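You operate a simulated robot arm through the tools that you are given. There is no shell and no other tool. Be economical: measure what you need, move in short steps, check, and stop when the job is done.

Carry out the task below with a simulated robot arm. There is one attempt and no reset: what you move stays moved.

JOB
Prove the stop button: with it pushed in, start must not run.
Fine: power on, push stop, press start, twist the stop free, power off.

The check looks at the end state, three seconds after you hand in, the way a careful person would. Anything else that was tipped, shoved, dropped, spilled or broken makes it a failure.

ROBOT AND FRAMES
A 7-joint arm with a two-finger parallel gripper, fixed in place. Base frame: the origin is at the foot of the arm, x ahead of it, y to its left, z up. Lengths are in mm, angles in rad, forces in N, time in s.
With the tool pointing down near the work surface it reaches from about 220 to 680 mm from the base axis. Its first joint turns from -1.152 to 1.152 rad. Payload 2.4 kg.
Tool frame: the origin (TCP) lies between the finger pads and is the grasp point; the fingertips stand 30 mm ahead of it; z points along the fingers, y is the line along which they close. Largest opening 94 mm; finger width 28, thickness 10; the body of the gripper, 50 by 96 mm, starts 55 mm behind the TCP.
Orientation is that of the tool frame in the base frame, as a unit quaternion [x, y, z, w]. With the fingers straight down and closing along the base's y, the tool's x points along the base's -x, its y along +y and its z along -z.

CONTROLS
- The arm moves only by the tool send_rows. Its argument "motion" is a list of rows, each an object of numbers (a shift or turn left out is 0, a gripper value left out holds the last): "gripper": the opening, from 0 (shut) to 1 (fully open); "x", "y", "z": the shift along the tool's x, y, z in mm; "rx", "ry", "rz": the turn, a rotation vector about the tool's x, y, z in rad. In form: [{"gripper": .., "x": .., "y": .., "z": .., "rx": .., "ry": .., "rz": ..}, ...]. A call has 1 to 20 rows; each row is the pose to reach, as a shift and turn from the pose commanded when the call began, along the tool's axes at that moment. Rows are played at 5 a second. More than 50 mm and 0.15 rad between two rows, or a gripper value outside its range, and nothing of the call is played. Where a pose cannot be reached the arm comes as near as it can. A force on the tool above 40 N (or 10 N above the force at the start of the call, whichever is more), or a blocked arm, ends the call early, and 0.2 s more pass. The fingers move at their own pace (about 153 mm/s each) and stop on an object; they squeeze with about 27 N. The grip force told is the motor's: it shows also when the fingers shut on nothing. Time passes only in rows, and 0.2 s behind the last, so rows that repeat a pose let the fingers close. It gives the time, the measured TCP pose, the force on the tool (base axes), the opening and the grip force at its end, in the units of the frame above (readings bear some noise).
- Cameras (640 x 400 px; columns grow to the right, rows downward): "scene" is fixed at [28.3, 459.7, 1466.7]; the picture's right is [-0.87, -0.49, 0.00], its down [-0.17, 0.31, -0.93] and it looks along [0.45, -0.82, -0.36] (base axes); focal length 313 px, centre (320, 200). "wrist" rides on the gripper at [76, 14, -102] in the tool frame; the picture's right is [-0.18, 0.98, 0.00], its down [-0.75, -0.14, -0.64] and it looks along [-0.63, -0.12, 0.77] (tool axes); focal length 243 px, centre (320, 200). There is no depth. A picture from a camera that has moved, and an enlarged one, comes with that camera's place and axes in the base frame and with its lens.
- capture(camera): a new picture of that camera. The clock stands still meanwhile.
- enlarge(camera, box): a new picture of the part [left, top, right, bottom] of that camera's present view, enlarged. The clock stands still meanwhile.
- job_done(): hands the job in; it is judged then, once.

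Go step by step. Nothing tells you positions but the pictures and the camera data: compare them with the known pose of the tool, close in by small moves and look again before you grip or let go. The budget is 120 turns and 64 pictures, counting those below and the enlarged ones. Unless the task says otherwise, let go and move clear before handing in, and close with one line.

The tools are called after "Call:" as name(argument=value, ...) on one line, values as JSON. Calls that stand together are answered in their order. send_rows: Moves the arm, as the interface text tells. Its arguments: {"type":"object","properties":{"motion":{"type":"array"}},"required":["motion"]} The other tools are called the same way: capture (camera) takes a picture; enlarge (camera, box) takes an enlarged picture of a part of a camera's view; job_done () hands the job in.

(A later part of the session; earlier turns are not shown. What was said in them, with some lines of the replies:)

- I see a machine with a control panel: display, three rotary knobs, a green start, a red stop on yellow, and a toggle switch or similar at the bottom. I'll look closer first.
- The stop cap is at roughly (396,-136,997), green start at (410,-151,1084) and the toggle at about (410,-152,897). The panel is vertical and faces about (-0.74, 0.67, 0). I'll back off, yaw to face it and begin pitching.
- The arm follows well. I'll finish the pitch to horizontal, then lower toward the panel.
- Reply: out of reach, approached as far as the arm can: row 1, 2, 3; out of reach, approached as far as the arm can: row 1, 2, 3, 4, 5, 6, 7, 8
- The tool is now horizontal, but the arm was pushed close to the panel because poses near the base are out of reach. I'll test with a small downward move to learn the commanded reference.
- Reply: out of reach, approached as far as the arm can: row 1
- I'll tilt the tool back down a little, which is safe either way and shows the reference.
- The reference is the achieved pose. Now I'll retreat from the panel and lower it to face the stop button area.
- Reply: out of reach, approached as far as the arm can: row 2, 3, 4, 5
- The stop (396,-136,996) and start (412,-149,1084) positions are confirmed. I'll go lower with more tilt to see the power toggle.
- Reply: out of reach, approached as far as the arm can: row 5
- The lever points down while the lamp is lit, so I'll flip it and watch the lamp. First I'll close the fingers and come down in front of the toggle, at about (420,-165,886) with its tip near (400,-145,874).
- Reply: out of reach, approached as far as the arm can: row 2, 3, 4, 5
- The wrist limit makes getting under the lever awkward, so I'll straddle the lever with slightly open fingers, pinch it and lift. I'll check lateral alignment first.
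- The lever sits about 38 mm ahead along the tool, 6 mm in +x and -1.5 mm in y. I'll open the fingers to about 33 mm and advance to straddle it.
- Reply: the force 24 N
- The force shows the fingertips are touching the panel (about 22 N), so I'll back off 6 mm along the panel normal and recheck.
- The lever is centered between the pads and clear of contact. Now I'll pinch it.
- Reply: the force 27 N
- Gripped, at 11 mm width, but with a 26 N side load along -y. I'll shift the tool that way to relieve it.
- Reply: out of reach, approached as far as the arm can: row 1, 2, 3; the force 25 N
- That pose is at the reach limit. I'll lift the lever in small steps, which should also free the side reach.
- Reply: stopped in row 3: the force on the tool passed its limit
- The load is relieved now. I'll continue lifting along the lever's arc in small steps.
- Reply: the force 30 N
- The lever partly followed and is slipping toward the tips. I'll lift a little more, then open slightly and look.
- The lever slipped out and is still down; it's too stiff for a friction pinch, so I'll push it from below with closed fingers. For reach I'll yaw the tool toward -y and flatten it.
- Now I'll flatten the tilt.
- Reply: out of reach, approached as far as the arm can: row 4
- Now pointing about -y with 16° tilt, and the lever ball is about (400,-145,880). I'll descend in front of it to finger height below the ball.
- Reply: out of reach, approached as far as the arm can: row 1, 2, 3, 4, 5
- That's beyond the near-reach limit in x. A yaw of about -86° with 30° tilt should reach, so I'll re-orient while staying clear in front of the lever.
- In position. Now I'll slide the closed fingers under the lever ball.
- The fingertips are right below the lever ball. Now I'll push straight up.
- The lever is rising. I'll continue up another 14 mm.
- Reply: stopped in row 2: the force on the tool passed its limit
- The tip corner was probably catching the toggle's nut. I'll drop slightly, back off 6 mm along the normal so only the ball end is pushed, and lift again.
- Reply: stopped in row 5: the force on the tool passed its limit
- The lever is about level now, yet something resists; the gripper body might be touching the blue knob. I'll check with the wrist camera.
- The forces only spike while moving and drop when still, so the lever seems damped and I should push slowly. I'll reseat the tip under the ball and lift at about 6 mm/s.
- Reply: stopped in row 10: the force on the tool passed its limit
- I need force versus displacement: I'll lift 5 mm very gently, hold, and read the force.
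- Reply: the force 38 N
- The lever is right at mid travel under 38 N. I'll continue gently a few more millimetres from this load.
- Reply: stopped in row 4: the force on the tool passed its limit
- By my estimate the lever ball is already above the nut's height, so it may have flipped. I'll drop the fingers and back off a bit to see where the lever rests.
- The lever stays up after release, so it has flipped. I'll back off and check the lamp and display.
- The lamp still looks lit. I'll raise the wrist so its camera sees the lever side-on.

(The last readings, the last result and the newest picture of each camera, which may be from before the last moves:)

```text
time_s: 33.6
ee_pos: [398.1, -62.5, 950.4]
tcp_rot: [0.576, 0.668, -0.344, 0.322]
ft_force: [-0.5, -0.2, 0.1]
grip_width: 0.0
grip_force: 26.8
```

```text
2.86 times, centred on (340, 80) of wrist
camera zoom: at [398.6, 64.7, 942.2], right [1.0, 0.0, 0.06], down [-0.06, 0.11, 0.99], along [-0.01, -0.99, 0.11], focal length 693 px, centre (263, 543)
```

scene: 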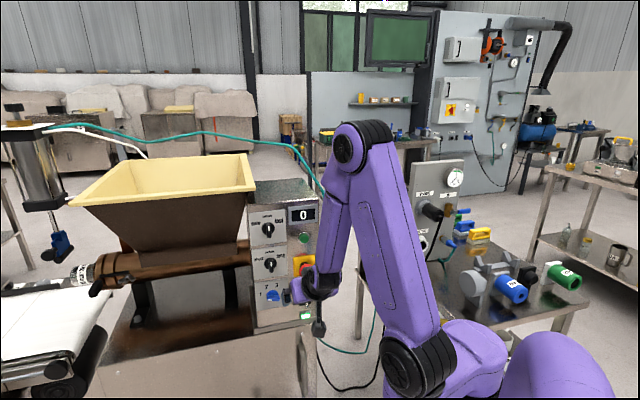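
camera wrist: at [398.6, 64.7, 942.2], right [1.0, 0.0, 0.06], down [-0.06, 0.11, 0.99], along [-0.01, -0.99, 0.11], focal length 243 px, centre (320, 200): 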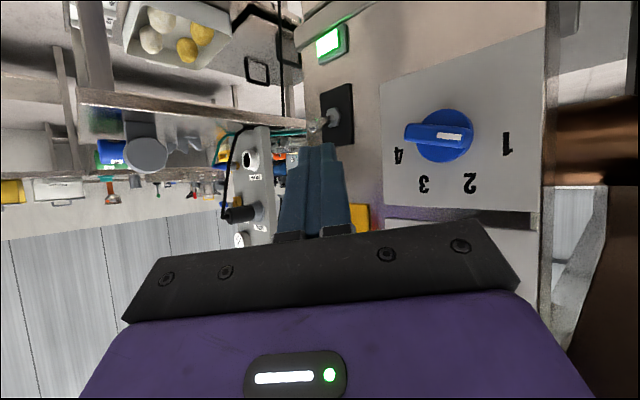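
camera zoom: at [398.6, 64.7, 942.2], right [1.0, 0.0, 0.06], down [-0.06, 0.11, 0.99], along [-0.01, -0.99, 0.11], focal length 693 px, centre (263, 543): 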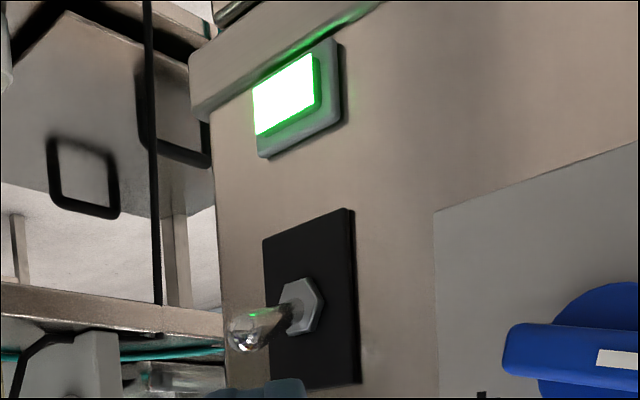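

The lever is now up, which I take as power on. Next I'll return to facing the panel, aimed at the stop button, with about 45° tilt.

Call:
send_rows(motion=[{"ry": 0.1}, {"ry": 0.2}])

Call:
send_rows(motion=[{"x": -16, "y": -6, "z": -8, "rx": -0.07, "ry": -0.009, "rz": -0.071}, {"x": -28, "y": -12, "z": -14, "rx": -0.14, "ry": -0.018, "rz": -0.142}, {"x": -40, "y": -20, "z": -18, "rx": -0.21, "ry": -0.027, "rz": -0.213}, {"x": -48, "y": -28, "z": -18, "rx": -0.28, "ry": -0.036, "rz": -0.285}, {"x": -54, "y": -36, "z": -18, "rx": -0.35, "ry": -0.045, "rz": -0.356}, {"x": -58, "y": -44, "z": -17, "rx": -0.42, "ry": -0.055, "rz": -0.427}, {"x": -61, "y": -48, "z": -16, "rx": -0.49, "ry": -0.064, "rz": -0.5}, {"x": -63, "y": -51, "z": -16, "rx": -0.558, "ry": -0.073, "rz": -0.569}])

Call:
capture(camera="wrist")

```text
time_s: 34.2
ee_pos: [398.3, -62.8, 950.9]
tcp_rot: [0.608, 0.697, -0.284, 0.253]
ft_force: [0.1, 0.0, 0.6]
grip_width: 0.4
grip_force: 27.3
```

```text
time_s: 36.0
ee_pos: [357.0, -100.3, 1012.2]
tcp_rot: [0.288, 0.878, -0.165, 0.344]
ft_force: [-0.5, -0.1, -0.5]
grip_width: 0.0
grip_force: 27.5
```

```text
21 pictures are left
camera wrist: at [267.3, -9.5, 1028.6], right [0.72, 0.69, 0.04], down [0.03, -0.09, 1.0], along [0.69, -0.71, -0.09], focal length 243 px, centre (320, 200)
```

wrist: 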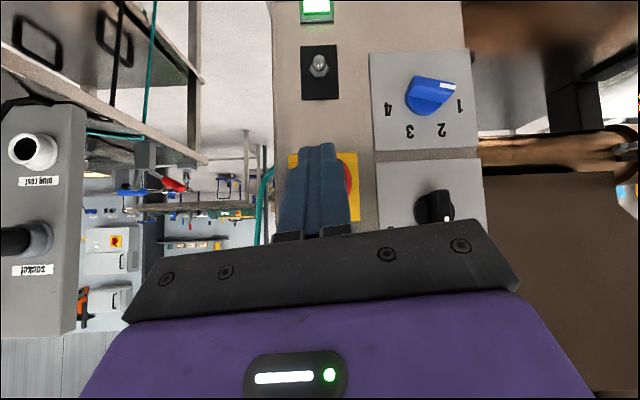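

The stop cap is 21 mm ahead of the fingertips. I'll approach and press along the panel normal, slowly near contact.

Call:
send_rows(motion=[{"x": -1.5, "y": -0.4, "z": 6}, {"x": -5.7, "y": -0.8, "z": 11.3}, {"x": -8.5, "y": -1, "z": 14.1}, {"x": -10.6, "y": -1.2, "z": 16.2}, {"x": -12, "y": -1.3, "z": 17.6}, {"x": -13.4, "y": -1.4, "z": 19}, {"x": -14.8, "y": -1.5, "z": 20.4}, {"x": -16.2, "y": -1.6, "z": 21.8}, {"x": -17.6, "y": -1.7, "z": 23.2}, {"x": -19, "y": -1.8, "z": 24.6}])

```text
time_s: 37.6
ee_pos: [371.5, -112.6, 1003.2]
tcp_rot: [0.288, 0.881, -0.162, 0.338]
ft_force: [-5.3, 5.1, 0.6]
grip_width: 0.2
grip_force: 26.8
stopped in row 7: the force on the tool passed its limit (the readings are from after the stop); the commanded pose is now the measured one
```

It hit the force limit at the cap. I'll check whether it latched.

Call:
send_rows(motion=[{"x": 6, "y": 0.5, "z": -6}, {"x": 11, "y": 1, "z": -11}, {"x": -3, "y": 1, "z": -25}])

Call:
enlarge(camera="scene", box=[250, 190, 350, 330])

```text
time_s: 38.4
ee_pos: [362.0, -102.6, 1025.0]
tcp_rot: [0.288, 0.88, -0.163, 0.34]
ft_force: [-0.6, 0.3, -0.9]
grip_width: 0.2
grip_force: 26.6
```

```text
2.86 times, centred on (300, 260) of scene
camera zoom: at [28.3, 459.7, 1466.7], right [-0.87, -0.49, 0.0], down [-0.17, 0.31, -0.93], along [0.45, -0.82, -0.36], focal length 894 px, centre (377, 29)
```

zoom: 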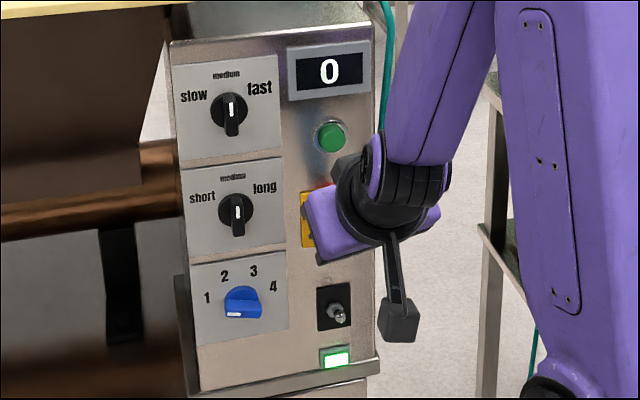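

The cap is hidden; I'll open the fingers so the wrist camera can see it.

Call:
send_rows(motion=[{"gripper": 1}, {"gripper": 1}, {"gripper": 1}])

Call:
enlarge(camera="wrist", box=[240, 30, 400, 240])

```text
time_s: 39.2
ee_pos: [363.4, -102.5, 1024.9]
tcp_rot: [0.288, 0.88, -0.163, 0.34]
ft_force: [0.7, -0.2, 0.8]
grip_width: 94.1
grip_force: 0.0
```

```text
1.90 times, centred on (320, 135) of wrist
camera zoom: at [273.7, -13.4, 1043.5], right [0.72, 0.69, 0.04], down [0.04, -0.1, 0.99], along [0.69, -0.71, -0.1], focal length 462 px, centre (320, 324)
```

zoom: 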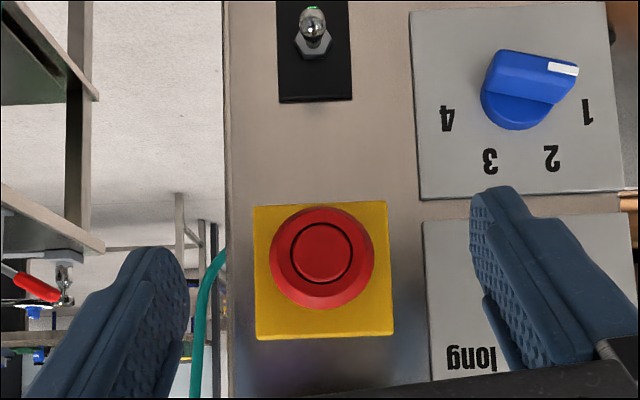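

The cap may have gone in about 4 mm, but I want a side view. I'll move up to the pre-start position with closed fingers and look from the scene camera.

Call:
send_rows(motion=[{"gripper": 0, "x": -8, "y": -1, "z": -8}, {"x": -20, "y": -3, "z": -16}, {"x": -34, "y": -5, "z": -26}, {"x": -47, "y": -7, "z": -36}, {"x": -59, "y": -10, "z": -43.5}])

Call:
enlarge(camera="scene", box=[270, 210, 340, 310])

```text
time_s: 40.4
ee_pos: [370.1, -113.0, 1097.2]
tcp_rot: [0.288, 0.881, -0.162, 0.34]
ft_force: [-0.8, 0.5, -0.1]
grip_width: 0.0
grip_force: 26.6
```

```text
4.00 times, centred on (305, 260) of scene
camera zoom: at [28.3, 459.7, 1466.7], right [-0.87, -0.49, 0.0], down [-0.17, 0.31, -0.93], along [0.45, -0.82, -0.36], focal length 1252 px, centre (380, -40)
```

zoom: 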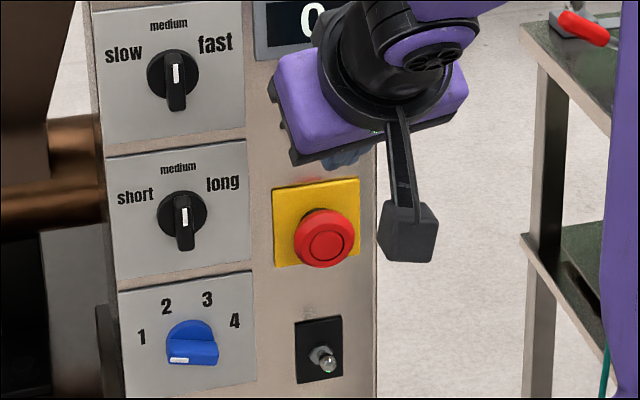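

The black collar behind the cap is no longer visible, so the stop is latched in. Now I'll press start along the panel normal.

Call:
send_rows(motion=[{"x": -4.2, "y": -0.4, "z": 4.2}, {"x": -8.5, "y": -0.8, "z": 8.5}, {"x": -11.3, "y": -1, "z": 11.3}, {"x": -13.4, "y": -1.2, "z": 13.4}, {"x": -14.8, "y": -1.3, "z": 14.8}, {"x": -16.2, "y": -1.4, "z": 16.2}, {"x": -17.6, "y": -1.6, "z": 17.6}, {"x": -19, "y": -1.7, "z": 19}, {"x": -20.4, "y": -1.8, "z": 20.4}, {"x": -21.8, "y": -1.9, "z": 21.8}, {"x": -23.2, "y": -2, "z": 23.2}, {"x": -24.6, "y": -2.1, "z": 24.6}])

Call:
capture(camera="wrist")

```text
time_s: 42.3
ee_pos: [388.1, -128.7, 1095.7]
tcp_rot: [0.288, 0.881, -0.163, 0.337]
ft_force: [-12.2, 9.7, 2.5]
grip_width: 0.0
grip_force: 27.2
stopped in row 9: the force on the tool passed its limit (the readings are from after the stop); the commanded pose is now the measured one
```

```text
17 pictures are left
camera wrist: at [299.6, -38.3, 1114.6], right [0.72, 0.69, 0.04], down [0.05, -0.1, 0.99], along [0.69, -0.71, -0.11], focal length 243 px, centre (320, 200)
```

wrist: 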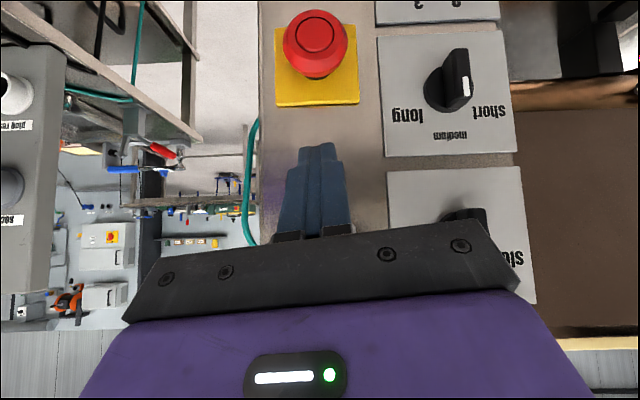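

Start was pressed firmly with the stop latched. I'll back off and check that nothing ran, then go to a pre-rotated grip pose so I can twist the stop clockwise.

Call:
send_rows(motion=[{"x": 6, "y": 0.5, "z": -6}, {"x": 12, "y": 1, "z": -12}, {"x": 17.6, "y": 1.6, "z": -17.6}])

Call:
enlarge(camera="scene", box=[240, 190, 350, 330])

```text
time_s: 43.1
ee_pos: [370.3, -112.2, 1097.2]
tcp_rot: [0.288, 0.881, -0.162, 0.338]
ft_force: [-0.2, 0.0, -0.7]
grip_width: 0.0
grip_force: 27.0
```

```text
2.86 times, centred on (295, 260) of scene
camera zoom: at [28.3, 459.7, 1466.7], right [-0.87, -0.49, 0.0], down [-0.17, 0.31, -0.93], along [0.45, -0.82, -0.36], focal length 894 px, centre (391, 29)
```

zoom: 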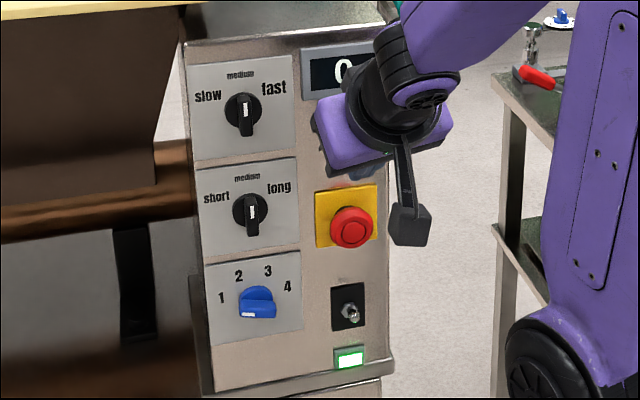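

Nothing ran. Now I'll move to the pre-grip pose around the stop, rotated about 45° counter-clockwise.

Call:
send_rows(motion=[{"x": 8, "y": 2, "z": 8, "rx": 0.07, "ry": 0.006, "rz": -0.07, "gripper": 0.3}, {"x": 16, "y": 4, "z": 16, "rx": 0.14, "ry": 0.012, "rz": -0.14, "gripper": 0.75}, {"x": 24, "y": 6, "z": 24, "rx": 0.21, "ry": 0.02, "rz": -0.21}, {"x": 32, "y": 8, "z": 32, "rx": 0.28, "ry": 0.025, "rz": -0.28}, {"x": 40, "y": 10, "z": 41, "rx": 0.35, "ry": 0.03, "rz": -0.35}, {"x": 48, "y": 12, "z": 50, "rx": 0.42, "ry": 0.037, "rz": -0.42}, {"x": 55, "y": 14, "z": 57, "rx": 0.49, "ry": 0.044, "rz": -0.49}, {"x": 61.7, "y": 16.7, "z": 63.8, "rx": 0.553, "ry": 0.05, "rz": -0.553}])

Call:
capture(camera="wrist")

```text
time_s: 44.9
ee_pos: [377.1, -105.0, 1006.9]
tcp_rot: [0.124, 0.856, -0.472, 0.169]
ft_force: [-0.5, 0.1, 0.5]
grip_width: 70.5
grip_force: 0.1
```

```text
15 pictures are left
camera wrist: at [295.2, -6.9, 1014.8], right [0.53, 0.5, -0.68], down [0.52, 0.43, 0.73], along [0.66, -0.75, -0.03], focal length 243 px, centre (320, 200)
```

wrist: 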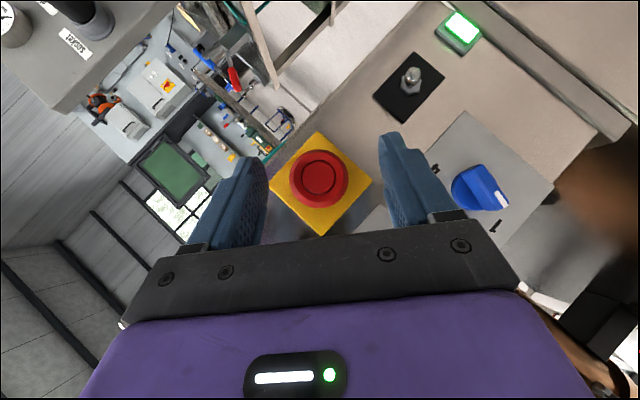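

The cap is centered between the fingers, about (397,-139,999). I'll advance to straddle it without touching the plate.

Call:
send_rows(motion=[{"x": -4, "y": -4.6, "z": 4.5}, {"x": -8, "y": -4.6, "z": 9}, {"x": -12, "y": -4.6, "z": 13.5}, {"x": -14.5, "y": -4.6, "z": 17}])

Call:
send_rows(motion=[{"gripper": 0.5}, {"gripper": 0.3}, {"gripper": 0.3}, {"gripper": 0.3}])

Call:
capture(camera="wrist")

```text
time_s: 45.9
ee_pos: [391.2, -123.4, 1007.5]
tcp_rot: [0.125, 0.856, -0.472, 0.169]
ft_force: [-0.1, -0.6, 0.0]
grip_width: 70.9
grip_force: 0.2
```

```text
time_s: 46.9
ee_pos: [390.4, -124.2, 1007.6]
tcp_rot: [0.124, 0.856, -0.472, 0.17]
ft_force: [0.3, 0.7, -3.4]
grip_width: 42.7
grip_force: 45.0
```

```text
14 pictures are left
camera wrist: at [309.1, -25.1, 1015.2], right [0.53, 0.5, -0.68], down [0.52, 0.43, 0.73], along [0.66, -0.75, -0.03], focal length 243 px, centre (320, 200)
```

wrist: 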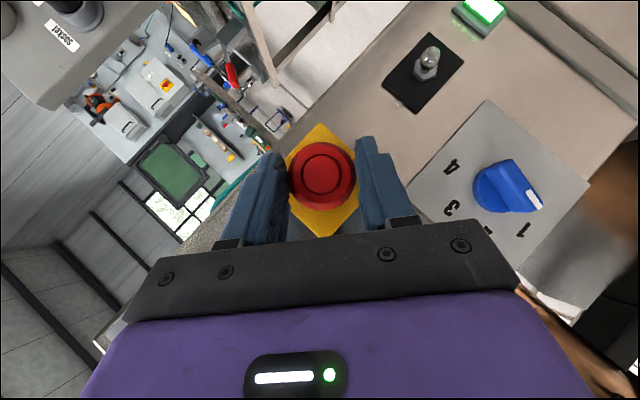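

Gripped cleanly, 42.7 mm wide with little load. Now I'll twist clockwise, as seen from the front, about the cap's axis.

Call:
send_rows(motion=[{"x": 0.27, "y": -1.03, "z": 0.16, "rx": -0.071, "ry": -0.0075, "rz": 0.07}, {"x": 0.63, "y": -2.05, "z": 0.43, "rx": -0.142, "ry": -0.015, "rz": 0.139}, {"x": 1.05, "y": -3.0, "z": 0.76, "rx": -0.214, "ry": -0.0225, "rz": 0.209}, {"x": 1.48, "y": -3.9, "z": 1.09, "rx": -0.285, "ry": -0.03, "rz": 0.279}, {"x": 1.95, "y": -4.74, "z": 1.49, "rx": -0.356, "ry": -0.0375, "rz": 0.349}, {"x": 2.54, "y": -5.52, "z": 2.0, "rx": -0.427, "ry": -0.045, "rz": 0.418}, {"x": 3.16, "y": -6.22, "z": 2.57, "rx": -0.498, "ry": -0.0525, "rz": 0.488}, {"x": 3.83, "y": -6.84, "z": 3.19, "rx": -0.57, "ry": -0.06, "rz": 0.558}, {"x": 4.48, "y": -7.33, "z": 3.81, "rx": -0.641, "ry": -0.0675, "rz": 0.627}])

```text
time_s: 48.9
ee_pos: [388.8, -129.2, 1010.3]
tcp_rot: [0.324, 0.871, -0.136, 0.343]
ft_force: [-14.9, 3.3, 14.8]
grip_width: 42.0
grip_force: 45.1
out of reach, approached as far as the arm can: row 9
stopped in row 9: the force on the tool passed its limit (the readings are from after the stop); the commanded pose is now the measured one
```

Twisted about 50°. I'll release, back off and check whether the cap popped out.

Call:
send_rows(motion=[{"gripper": 0.75}, {"gripper": 0.75}, {"x": 7, "z": -7}, {"x": 14, "z": -14}, {"x": 18, "z": -18}])

Call:
enlarge(camera="wrist", box=[240, 30, 400, 240])

```text
time_s: 50.1
ee_pos: [371.5, -112.6, 1011.3]
tcp_rot: [0.323, 0.872, -0.138, 0.34]
ft_force: [-1.1, -0.5, 0.1]
grip_width: 70.6
grip_force: 0.0
```

```text
1.90 times, centred on (320, 135) of wrist
camera zoom: at [285.2, -18.7, 1033.5], right [0.75, 0.66, 0.1], down [0.01, -0.16, 0.99], along [0.66, -0.74, -0.13], focal length 462 px, centre (320, 324)
```

zoom: 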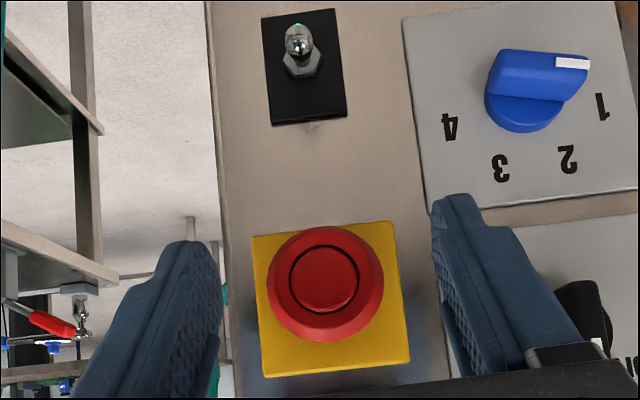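

The cap front is about 5 mm further out again, so the stop is free. Next I'll close the fingers and go around the cap to just above the toggle lever, to push it down to off.

Call:
send_rows(motion=[{"gripper": 0.75, "x": 4, "y": 3, "z": -4}, {"gripper": 0, "x": 6, "y": 10, "z": -3}, {"x": 7.6, "y": 24, "z": 0}, {"x": 7.6, "y": 36, "z": 0.2}, {"x": 20, "y": 36, "z": 14}, {"x": 33, "y": 36, "z": 27}, {"x": 45, "y": 36, "z": 40}, {"x": 45, "y": 18, "z": 42}, {"x": 43.8, "y": -2.2, "z": 43.8}])

Call:
capture(camera="wrist")

Call:
enlarge(camera="scene", box=[250, 210, 350, 330])

```text
time_s: 52.1
ee_pos: [377.6, -102.9, 955.6]
tcp_rot: [0.32, 0.874, -0.14, 0.338]
ft_force: [-0.1, -0.4, -0.1]
grip_width: 0.1
grip_force: 26.7
out of reach, approached as far as the arm can: row 7, 8, 9
```

```text
12 pictures are left
camera wrist: at [292.2, -8.7, 977.4], right [0.75, 0.66, 0.1], down [0.01, -0.16, 0.99], along [0.66, -0.74, -0.13], focal length 243 px, centre (320, 200)
```

wrist: 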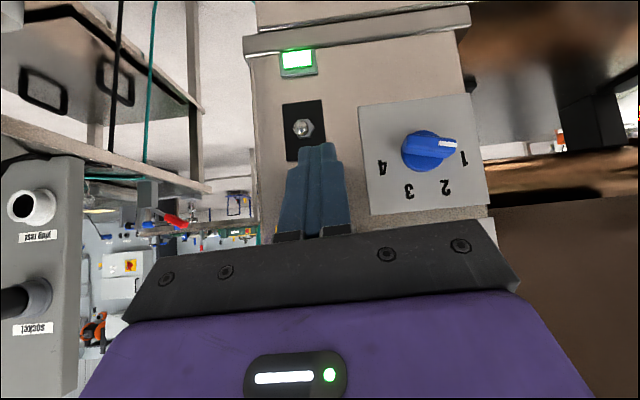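

```text
3.33 times, centred on (300, 270) of scene
camera zoom: at [28.3, 459.7, 1466.7], right [-0.87, -0.49, 0.0], down [-0.17, 0.31, -0.93], along [0.45, -0.82, -0.36], focal length 1043 px, centre (387, -33)
```

zoom: 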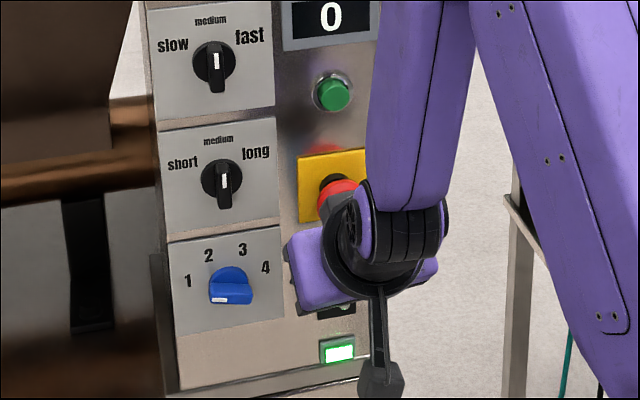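

The black collar shows again, so the stop has popped free. Now I'll line up above the lever.

Call:
send_rows(motion=[{"x": -4, "y": -5, "z": 6}, {"x": -8, "y": -10, "z": 12}, {"x": -12.3, "y": -15.3, "z": 18.7}])

Call:
enlarge(camera="wrist", box=[260, 60, 380, 180])

```text
time_s: 52.9
ee_pos: [392.0, -111.5, 951.5]
tcp_rot: [0.323, 0.872, -0.139, 0.34]
ft_force: [0.4, 0.1, -0.1]
grip_width: 0.0
grip_force: 27.0
out of reach, approached as far as the arm can: row 1, 2, 3
```

```text
3.33 times, centred on (320, 120) of wrist
camera zoom: at [306.4, -18.1, 973.5], right [0.75, 0.65, 0.1], down [0.01, -0.16, 0.99], along [0.66, -0.74, -0.13], focal length 809 px, centre (320, 467)
```

zoom: 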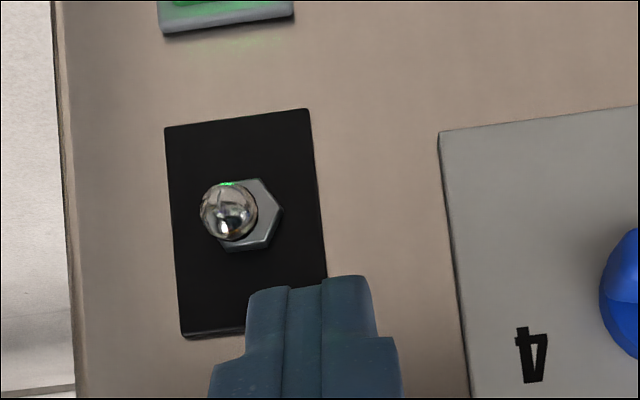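

It's slightly out of reach laterally at this tilt, so I'll steepen the tilt a bit and shift toward the lever.

Call:
send_rows(motion=[{"x": -1.5, "y": -3, "z": 1.5, "ry": 0.08}, {"x": -3, "y": -8, "z": 3, "ry": 0.15}, {"x": -4, "y": -13, "z": 4.5, "ry": 0.17}, {"x": -5.3, "y": -18.4, "z": 5.6, "ry": 0.17}])

Call:
enlarge(camera="wrist", box=[260, 60, 380, 180])

```text
time_s: 53.9
ee_pos: [383.3, -130.5, 951.8]
tcp_rot: [0.332, 0.899, -0.108, 0.266]
ft_force: [0.2, -0.4, 0.6]
grip_width: 0.0
grip_force: 27.7
```

```text
3.33 times, centred on (320, 120) of wrist
camera zoom: at [303.0, -41.5, 994.1], right [0.76, 0.65, 0.08], down [0.13, -0.28, 0.95], along [0.64, -0.71, -0.29], focal length 809 px, centre (320, 467)
```

zoom: 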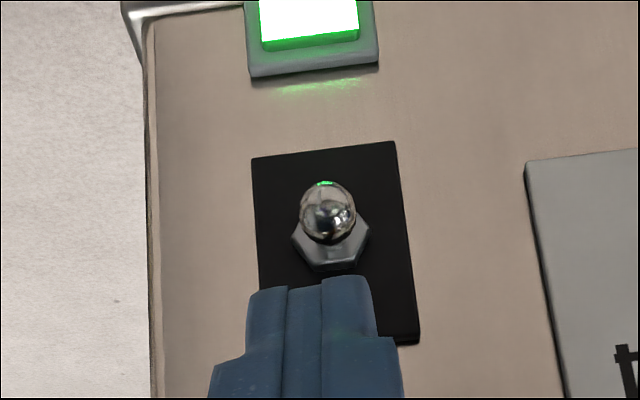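

The tip is above the lever, with a 2 mm lateral correction needed. I'll push straight down slowly.

Call:
send_rows(motion=[{"x": 4.4, "y": 2, "z": 6.7}, {"x": 8.2, "y": 2, "z": 12.6}, {"x": 9.4, "y": 2, "z": 14.2}, {"x": 10.5, "y": 2, "z": 15.9}, {"x": 11.6, "y": 2, "z": 17.6}, {"x": 12.7, "y": 2, "z": 19.3}, {"x": 13.8, "y": 2, "z": 20.9}, {"x": 14.9, "y": 2, "z": 22.6}, {"x": 16, "y": 2, "z": 24.3}, {"x": 17.1, "y": 2, "z": 25.9}, {"x": 18.2, "y": 2, "z": 27.6}, {"x": 19.3, "y": 2, "z": 29.3}, {"x": 20.4, "y": 2, "z": 31}, {"x": 21.5, "y": 2, "z": 32.6}, {"x": 22.6, "y": 2, "z": 34.3}, {"x": 23.7, "y": 2, "z": 36}, {"x": 24.8, "y": 2, "z": 37.7}, {"x": 25.9, "y": 2, "z": 39.3}])

Call:
enlarge(camera="wrist", box=[260, 60, 380, 180])

```text
time_s: 54.5
ee_pos: [391.2, -129.7, 945.4]
tcp_rot: [0.327, 0.897, -0.112, 0.277]
ft_force: [-4.1, 4.6, 4.4]
grip_width: 0.0
grip_force: 26.9
stopped in row 2: the force on the tool passed its limit (the readings are from after the stop); the commanded pose is now the measured one
```

```text
3.33 times, centred on (320, 120) of wrist
camera zoom: at [308.3, -40.4, 985.3], right [0.75, 0.65, 0.09], down [0.11, -0.26, 0.96], along [0.65, -0.71, -0.27], focal length 809 px, centre (320, 467)
```

zoom: 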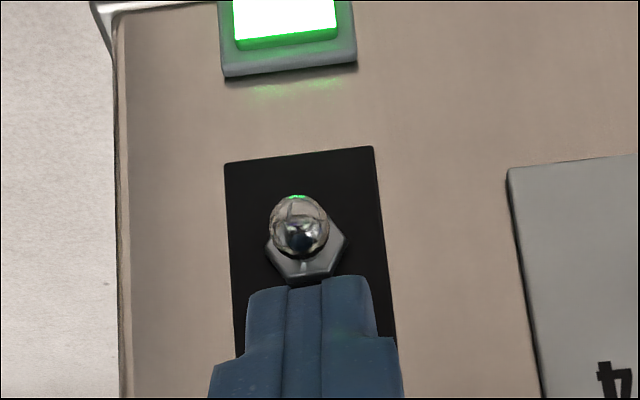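

The inner tip edge likely grazed the panel since the tool drifted inward. I'll back off along the normal, steepen slightly, and step down while reading the pose.

Call:
send_rows(motion=[{"x": 3.3, "z": -2.3}, {"x": 6.6, "z": -4.6}, {"x": 8, "y": -2, "z": -1, "ry": 0.05}, {"x": 10, "y": -3.6, "z": 3, "ry": 0.1}, {"x": 11.8, "y": -3.6, "z": 6.5, "ry": 0.1}])

```text
time_s: 55.7
ee_pos: [382.1, -129.0, 933.2]
tcp_rot: [0.332, 0.911, -0.092, 0.227]
ft_force: [-19.8, 15.1, 9.7]
grip_width: 0.0
grip_force: 26.2
```

There's 25 N outward force here, possibly the gripper body against the stop cap. I'll back out along the normal and inspect.

Call:
send_rows(motion=[{"x": 4.4, "z": -2.4}, {"x": 8.7, "z": -4.9}, {"x": 8.7, "z": -4.9}])

Call:
enlarge(camera="scene", box=[270, 210, 340, 310])

```text
time_s: 56.5
ee_pos: [375.9, -123.1, 933.7]
tcp_rot: [0.332, 0.909, -0.095, 0.233]
ft_force: [0.4, 0.7, -0.9]
grip_width: 0.0
grip_force: 26.7
```

```text
4.00 times, centred on (305, 260) of scene
camera zoom: at [28.3, 459.7, 1466.7], right [-0.87, -0.49, 0.0], down [-0.17, 0.31, -0.93], along [0.45, -0.82, -0.36], focal length 1252 px, centre (380, -40)
```

zoom: 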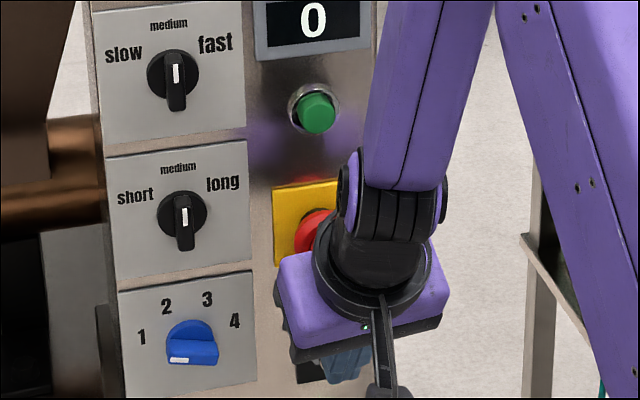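

The cap looks pushed in again; the gripper body nudged it. I'll twist it free again and then use the sideways approach for the toggle. First I'll retreat clear.

Call:
send_rows(motion=[{"x": 8.7, "y": 0.3, "z": -4.9}, {"x": 8, "y": 8, "z": -18, "ry": -0.05}, {"x": 6, "y": 15, "z": -32, "ry": -0.12}, {"x": 4, "y": 22, "z": -46, "ry": -0.2}, {"x": 2, "y": 29, "z": -60, "ry": -0.26}])

```text
time_s: 57.7
ee_pos: [370.9, -81.3, 984.8]
tcp_rot: [0.318, 0.871, -0.138, 0.348]
ft_force: [-0.5, 0.1, 0.6]
grip_width: 0.0
grip_force: 26.5
```

Call:
send_rows(motion=[{"gripper": 0.75, "x": -4, "y": -2, "z": -2, "rx": 0.088, "ry": 0.003, "rz": -0.085}, {"x": -8, "y": -4, "z": -3, "rx": 0.176, "ry": 0.006, "rz": -0.17}, {"x": -13, "y": -6, "z": -3, "rx": 0.265, "ry": 0.01, "rz": -0.256}, {"x": -17, "y": -8, "z": -3, "rx": 0.353, "ry": 0.013, "rz": -0.341}, {"x": -21, "y": -10, "z": -3, "rx": 0.441, "ry": 0.016, "rz": -0.426}, {"x": -25, "y": -12, "z": -2, "rx": 0.53, "ry": 0.02, "rz": -0.511}, {"x": -29.6, "y": -14.7, "z": -1.6, "rx": 0.618, "ry": 0.023, "rz": -0.597}])

Call:
capture(camera="wrist")

```text
time_s: 59.3
ee_pos: [379.9, -103.1, 1007.0]
tcp_rot: [0.142, 0.846, -0.484, 0.17]
ft_force: [0.5, 1.0, 0.6]
grip_width: 70.4
grip_force: 0.1
```

```text
6 pictures are left
camera wrist: at [300.7, -3.6, 1010.8], right [0.56, 0.47, -0.68], down [0.52, 0.43, 0.73], along [0.64, -0.77, 0.0], focal length 243 px, centre (320, 200)
```

wrist: 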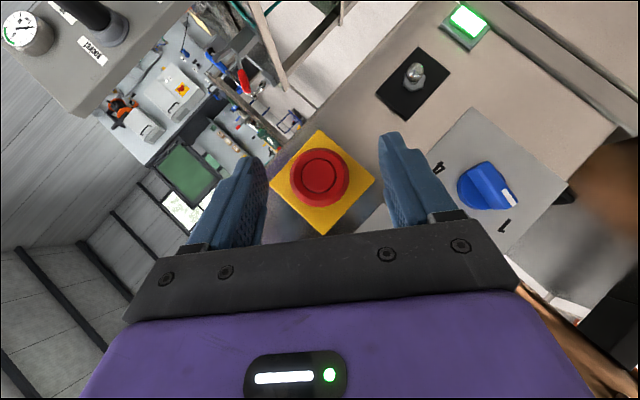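

Same geometry as before, so I'll advance, grip and check the load before twisting.

Call:
send_rows(motion=[{"x": -3, "y": -6.6, "z": 5}, {"x": -6, "y": -6.6, "z": 10}, {"x": -9, "y": -6.6, "z": 15}, {"x": -11.4, "y": -6.6, "z": 19.6}, {"x": -11.4, "y": -6.6, "z": 19.6, "gripper": 0.5}, {"x": -11.4, "y": -6.6, "z": 19.6, "gripper": 0.3}, {"x": -11.4, "y": -6.6, "z": 19.6}, {"x": -11.4, "y": -6.6, "z": 19.6}])

```text
time_s: 61.1
ee_pos: [392.1, -124.3, 1006.4]
tcp_rot: [0.139, 0.849, -0.479, 0.173]
ft_force: [17.2, 17.3, -20.1]
grip_width: 41.6
grip_force: 44.9
```

There's a side load along +y; I'll shift 2 mm to relieve it, then twist.

Call:
send_rows(motion=[{"y": 1}, {"y": 2}, {"y": 2.5}, {"y": 2.5}])

```text
time_s: 62.1
ee_pos: [390.6, -123.0, 1006.3]
tcp_rot: [0.141, 0.846, -0.484, 0.173]
ft_force: [16.5, 18.0, 5.1]
grip_width: 41.3
grip_force: 45.4
```

Call:
send_rows(motion=[{"x": -0.8, "y": 1, "z": -0.8}, {"x": -1.6, "y": 1.9, "z": -1.6}, {"x": -1.6, "y": 1.9, "z": -1.6}])

```text
time_s: 62.9
ee_pos: [391.8, -124.3, 1007.0]
tcp_rot: [0.145, 0.846, -0.485, 0.171]
ft_force: [5.4, 3.1, 9.0]
grip_width: 41.2
grip_force: 45.3
```

Load relieved. Now I'll twist clockwise again.

Call:
send_rows(motion=[{"x": 0.24, "y": -1.03, "z": 0.21, "rx": -0.072, "ry": -0.003, "rz": 0.069}, {"x": 0.57, "y": -2.06, "z": 0.51, "rx": -0.144, "ry": -0.006, "rz": 0.138}, {"x": 0.95, "y": -3.0, "z": 0.87, "rx": -0.216, "ry": -0.008, "rz": 0.208}, {"x": 1.35, "y": -3.9, "z": 1.24, "rx": -0.288, "ry": -0.011, "rz": 0.277}, {"x": 1.79, "y": -4.74, "z": 1.67, "rx": -0.36, "ry": -0.014, "rz": 0.346}, {"x": 2.35, "y": -5.51, "z": 2.22, "rx": -0.431, "ry": -0.017, "rz": 0.415}, {"x": 2.95, "y": -6.2, "z": 2.82, "rx": -0.503, "ry": -0.02, "rz": 0.484}, {"x": 3.59, "y": -6.83, "z": 3.46, "rx": -0.575, "ry": -0.022, "rz": 0.554}, {"x": 3.91, "y": -7.08, "z": 3.78, "rx": -0.611, "ry": -0.024, "rz": 0.588}])

```text
time_s: 64.9
ee_pos: [388.0, -127.5, 1007.5]
tcp_rot: [0.317, 0.873, -0.143, 0.343]
ft_force: [-9.6, 1.6, 0.1]
grip_width: 42.5
grip_force: 44.9
```

Twist complete. I'll release, back off and check.

Call:
send_rows(motion=[{"gripper": 0.75}, {"gripper": 0.75}, {"x": 7, "z": -7}, {"x": 14, "z": -14}, {"x": 18, "z": -18}])

Call:
enlarge(camera="wrist", box=[240, 30, 400, 240])

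```text
time_s: 66.1
ee_pos: [368.3, -109.9, 1008.3]
tcp_rot: [0.315, 0.872, -0.144, 0.345]
ft_force: [0.0, -1.1, -0.4]
grip_width: 70.3
grip_force: 0.0
```

```text
1.90 times, centred on (320, 135) of wrist
camera zoom: at [282.9, -16.9, 1028.7], right [0.74, 0.66, 0.09], down [0.01, -0.15, 0.99], along [0.67, -0.73, -0.11], focal length 462 px, centre (320, 324)
```

zoom: 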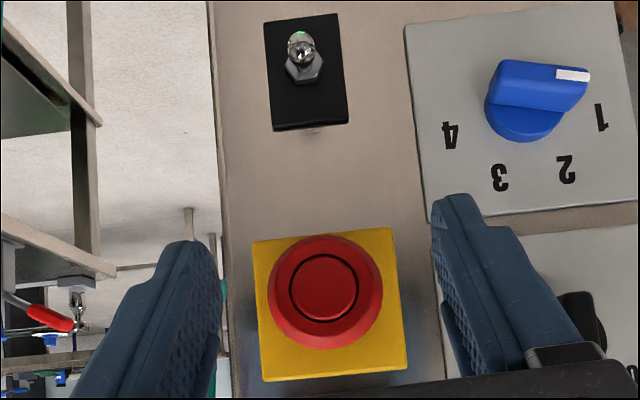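

The stop is popped out again. Now I'll route around the cap with closed fingers to a yaw of about -65°, which keeps the gripper body away from the cap, in front of and above the lever.

Call:
send_rows(motion=[{"gripper": 0.75, "x": 5.7, "y": 0.2, "z": -5.5}, {"gripper": 0, "x": 5.7, "y": 0.2, "z": -5.5}, {"x": 5.7, "y": 0.2, "z": -5.5}, {"x": 5.4, "y": 16, "z": -6}, {"x": 5.1, "y": 32, "z": -6.4}, {"x": 15, "y": 32.7, "z": 4, "rx": 0.068, "ry": 0.003, "rz": 0.071}, {"x": 25, "y": 33, "z": 14, "rx": 0.136, "ry": 0.006, "rz": 0.142}, {"x": 35, "y": 33.7, "z": 25, "rx": 0.204, "ry": 0.01, "rz": 0.212}, {"x": 45, "y": 34, "z": 35, "rx": 0.272, "ry": 0.013, "rz": 0.283}, {"x": 41, "y": 19, "z": 39, "rx": 0.272, "ry": 0.013, "rz": 0.283}, {"x": 37.8, "y": 3.9, "z": 43.8, "rx": 0.272, "ry": 0.013, "rz": 0.283}])

Call:
send_rows(motion=[{"ry": -0.07}, {"ry": -0.14}])

Call:
capture(camera="wrist")

```text
time_s: 68.5
ee_pos: [371.2, -112.2, 951.2]
tcp_rot: [0.479, 0.794, -0.207, 0.31]
ft_force: [-0.2, 0.6, 0.1]
grip_width: 0.0
grip_force: 26.5
```

```text
time_s: 69.1
ee_pos: [370.1, -111.9, 951.1]
tcp_rot: [0.464, 0.77, -0.24, 0.367]
ft_force: [-0.7, 0.0, 0.5]
grip_width: 0.0
grip_force: 26.7
```

```text
4 pictures are left
camera wrist: at [325.2, 7.3, 952.4], right [0.93, 0.35, 0.12], down [-0.12, -0.01, 0.99], along [0.35, -0.94, 0.03], focal length 243 px, centre (320, 200)
```

wrist: 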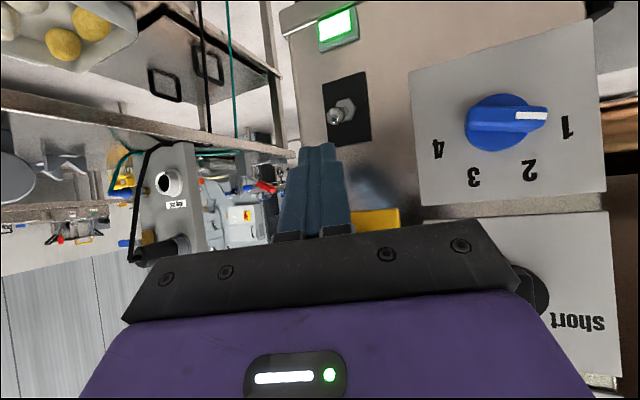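

The lever ball is at about (399,-141,902). I'll advance above it and check the pose and force.

Call:
send_rows(motion=[{"x": -4.5, "y": 4, "z": 5.5}, {"x": -9, "y": 8, "z": 11}, {"x": -13.4, "y": 11.9, "z": 16.5}])

```text
time_s: 69.9
ee_pos: [391.4, -125.1, 951.3]
tcp_rot: [0.464, 0.771, -0.239, 0.366]
ft_force: [-0.3, 0.0, 0.2]
grip_width: 0.0
grip_force: 27.1
```

Free of contact and on target. I'll press down slowly.

Call:
send_rows(motion=[{"x": 4, "z": 3.1}, {"x": 8, "z": 6.2}, {"x": 10, "z": 7.8}, {"x": 11.8, "z": 9.2}, {"x": 13.4, "z": 10.5}, {"x": 15, "z": 11.7}, {"x": 16.5, "z": 12.9}, {"x": 18.1, "z": 14.2}, {"x": 19.7, "z": 15.4}, {"x": 21.3, "z": 16.6}, {"x": 22.9, "z": 17.9}, {"x": 24.4, "z": 19.1}, {"x": 26, "z": 20.3}, {"x": 27.6, "z": 21.6}, {"x": 29.2, "z": 22.8}, {"x": 30.7, "z": 24}])

```text
time_s: 72.5
ee_pos: [391.6, -125.3, 922.2]
tcp_rot: [0.463, 0.769, -0.241, 0.37]
ft_force: [-8.9, 7.2, 13.4]
grip_width: 0.2
grip_force: 27.0
stopped in row 13: the force on the tool passed its limit (the readings are from after the stop); the commanded pose is now the measured one
```

The lever has moved down about 14 mm. I'll ease out 3 mm along the normal to stay off the nut and continue down.

Call:
send_rows(motion=[{"x": 1.75, "y": -1.1, "z": -2.2}, {"x": 3, "y": -1.1, "z": -1.2}, {"x": 4.5, "y": -1.1, "z": 0}, {"x": 5.7, "y": -1.1, "z": 0.9}, {"x": 6.9, "y": -1.1, "z": 1.8}, {"x": 8, "y": -1.1, "z": 2.7}, {"x": 9.2, "y": -1.1, "z": 3.6}, {"x": 10.4, "y": -1.1, "z": 4.6}, {"x": 11.6, "y": -1.1, "z": 5.5}, {"x": 12.8, "y": -1.1, "z": 6.4}, {"x": 14, "y": -1.1, "z": 7.3}])

```text
time_s: 73.4
ee_pos: [388.1, -123.9, 919.9]
tcp_rot: [0.463, 0.768, -0.243, 0.371]
ft_force: [-8.1, 7.3, 13.6]
grip_width: 0.0
grip_force: 27.3
stopped in row 4: the force on the tool passed its limit (the readings are from after the stop); the commanded pose is now the measured one
```

I'll apply the load gently and hold to see how it responds.

Call:
send_rows(motion=[{"x": 0.6, "z": 0.5}, {"x": 1.2, "z": 1}, {"x": 1.8, "z": 1.4}, {"x": 2.4, "z": 1.8}, {"x": 2.8, "z": 2.2}, {"x": 2.8, "z": 2.2}])

```text
time_s: 74.1
ee_pos: [388.6, -122.3, 920.4]
tcp_rot: [0.462, 0.767, -0.243, 0.372]
ft_force: [-8.9, 7.7, 13.8]
grip_width: 0.1
grip_force: 26.9
stopped in row 3: the force on the tool passed its limit (the readings are from after the stop); the commanded pose is now the measured one
```

It's rigid now. I'll back out and look at the lever.

Call:
send_rows(motion=[{"x": 5, "y": -3, "z": -6}, {"x": 10, "y": -6, "z": -12}, {"x": 6, "y": -9, "z": -26}, {"x": -2, "y": -9, "z": -31}])

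Call:
capture(camera="wrist")

```text
time_s: 75.1
ee_pos: [370.9, -107.0, 941.1]
tcp_rot: [0.463, 0.768, -0.245, 0.369]
ft_force: [0.3, -0.4, -1.1]
grip_width: 0.0
grip_force: 27.5
out of reach, approached as far as the arm can: row 1, 2, 3
```

```text
3 pictures are left
camera wrist: at [326.3, 12.3, 941.2], right [0.93, 0.35, 0.11], down [-0.12, 0.0, 0.99], along [0.34, -0.94, 0.04], focal length 243 px, centre (320, 200)
```

wrist: 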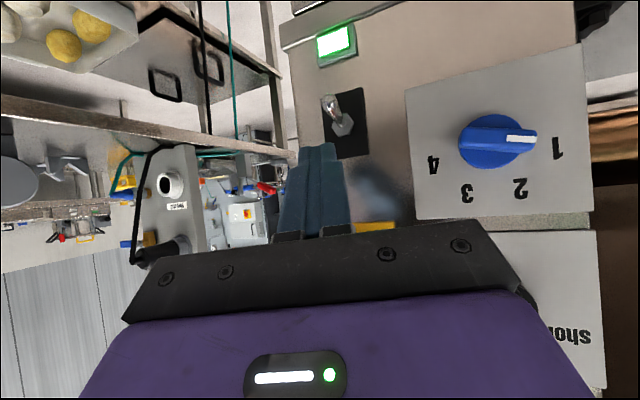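

The lever is fully down again, at off. I'll move clear, going sideways and out first, then up.

Call:
send_rows(motion=[{"x": 5, "y": 10, "z": -7}, {"x": 9.6, "y": 20.5, "z": -13.3}, {"x": -12, "y": 20, "z": -30}, {"x": -32, "y": 19, "z": -46}, {"x": -50, "y": 18, "z": -60}, {"x": -69, "y": 17.6, "z": -75}, {"x": -95, "y": 17, "z": -95}, {"x": -121, "y": 16, "z": -115}, {"x": -148, "y": 15, "z": -136}, {"x": -174, "y": 14, "z": -157}])

Call:
enlarge(camera="scene", box=[240, 190, 350, 330])

```text
time_s: 77.3
ee_pos: [380.8, -79.7, 1172.4]
tcp_rot: [0.463, 0.768, -0.243, 0.37]
ft_force: [0.2, -0.3, 0.1]
grip_width: 0.1
grip_force: 27.1
```

```text
2.86 times, centred on (295, 260) of scene
camera zoom: at [28.3, 459.7, 1466.7], right [-0.87, -0.49, 0.0], down [-0.17, 0.31, -0.93], along [0.45, -0.82, -0.36], focal length 894 px, centre (391, 29)
```

zoom: 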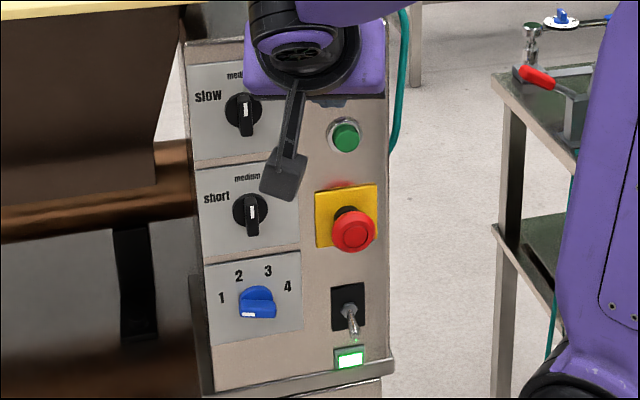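

The panel matches a safe end state: stop out, lever down, selectors unchanged, display 0. I'll lift a little more clear, then hand in.

Call:
send_rows(motion=[{"x": -20, "z": -22}, {"x": -40, "z": -44}, {"x": -60, "z": -66}])

Call:
job_done()

```text
time_s: 78.1
ee_pos: [375.6, -63.5, 1261.4]
tcp_rot: [0.463, 0.768, -0.242, 0.37]
ft_force: [0.1, 0.4, 0.5]
grip_width: 0.1
grip_force: 27.2
```

```text
The job is handed in.
```

I ran the whole sequence: lever up, stop pushed in, start pressed with nothing running, stop twisted free, lever back down. I took lever up as power on, but the green lamp stayed lit and the display read 0 in both positions, so the panel never confirmed it. On the way to switching off, the gripper knocked the stop in again, so I twisted it free a second time; the last picture shows the stop out, the lever down and the selectors unmoved.
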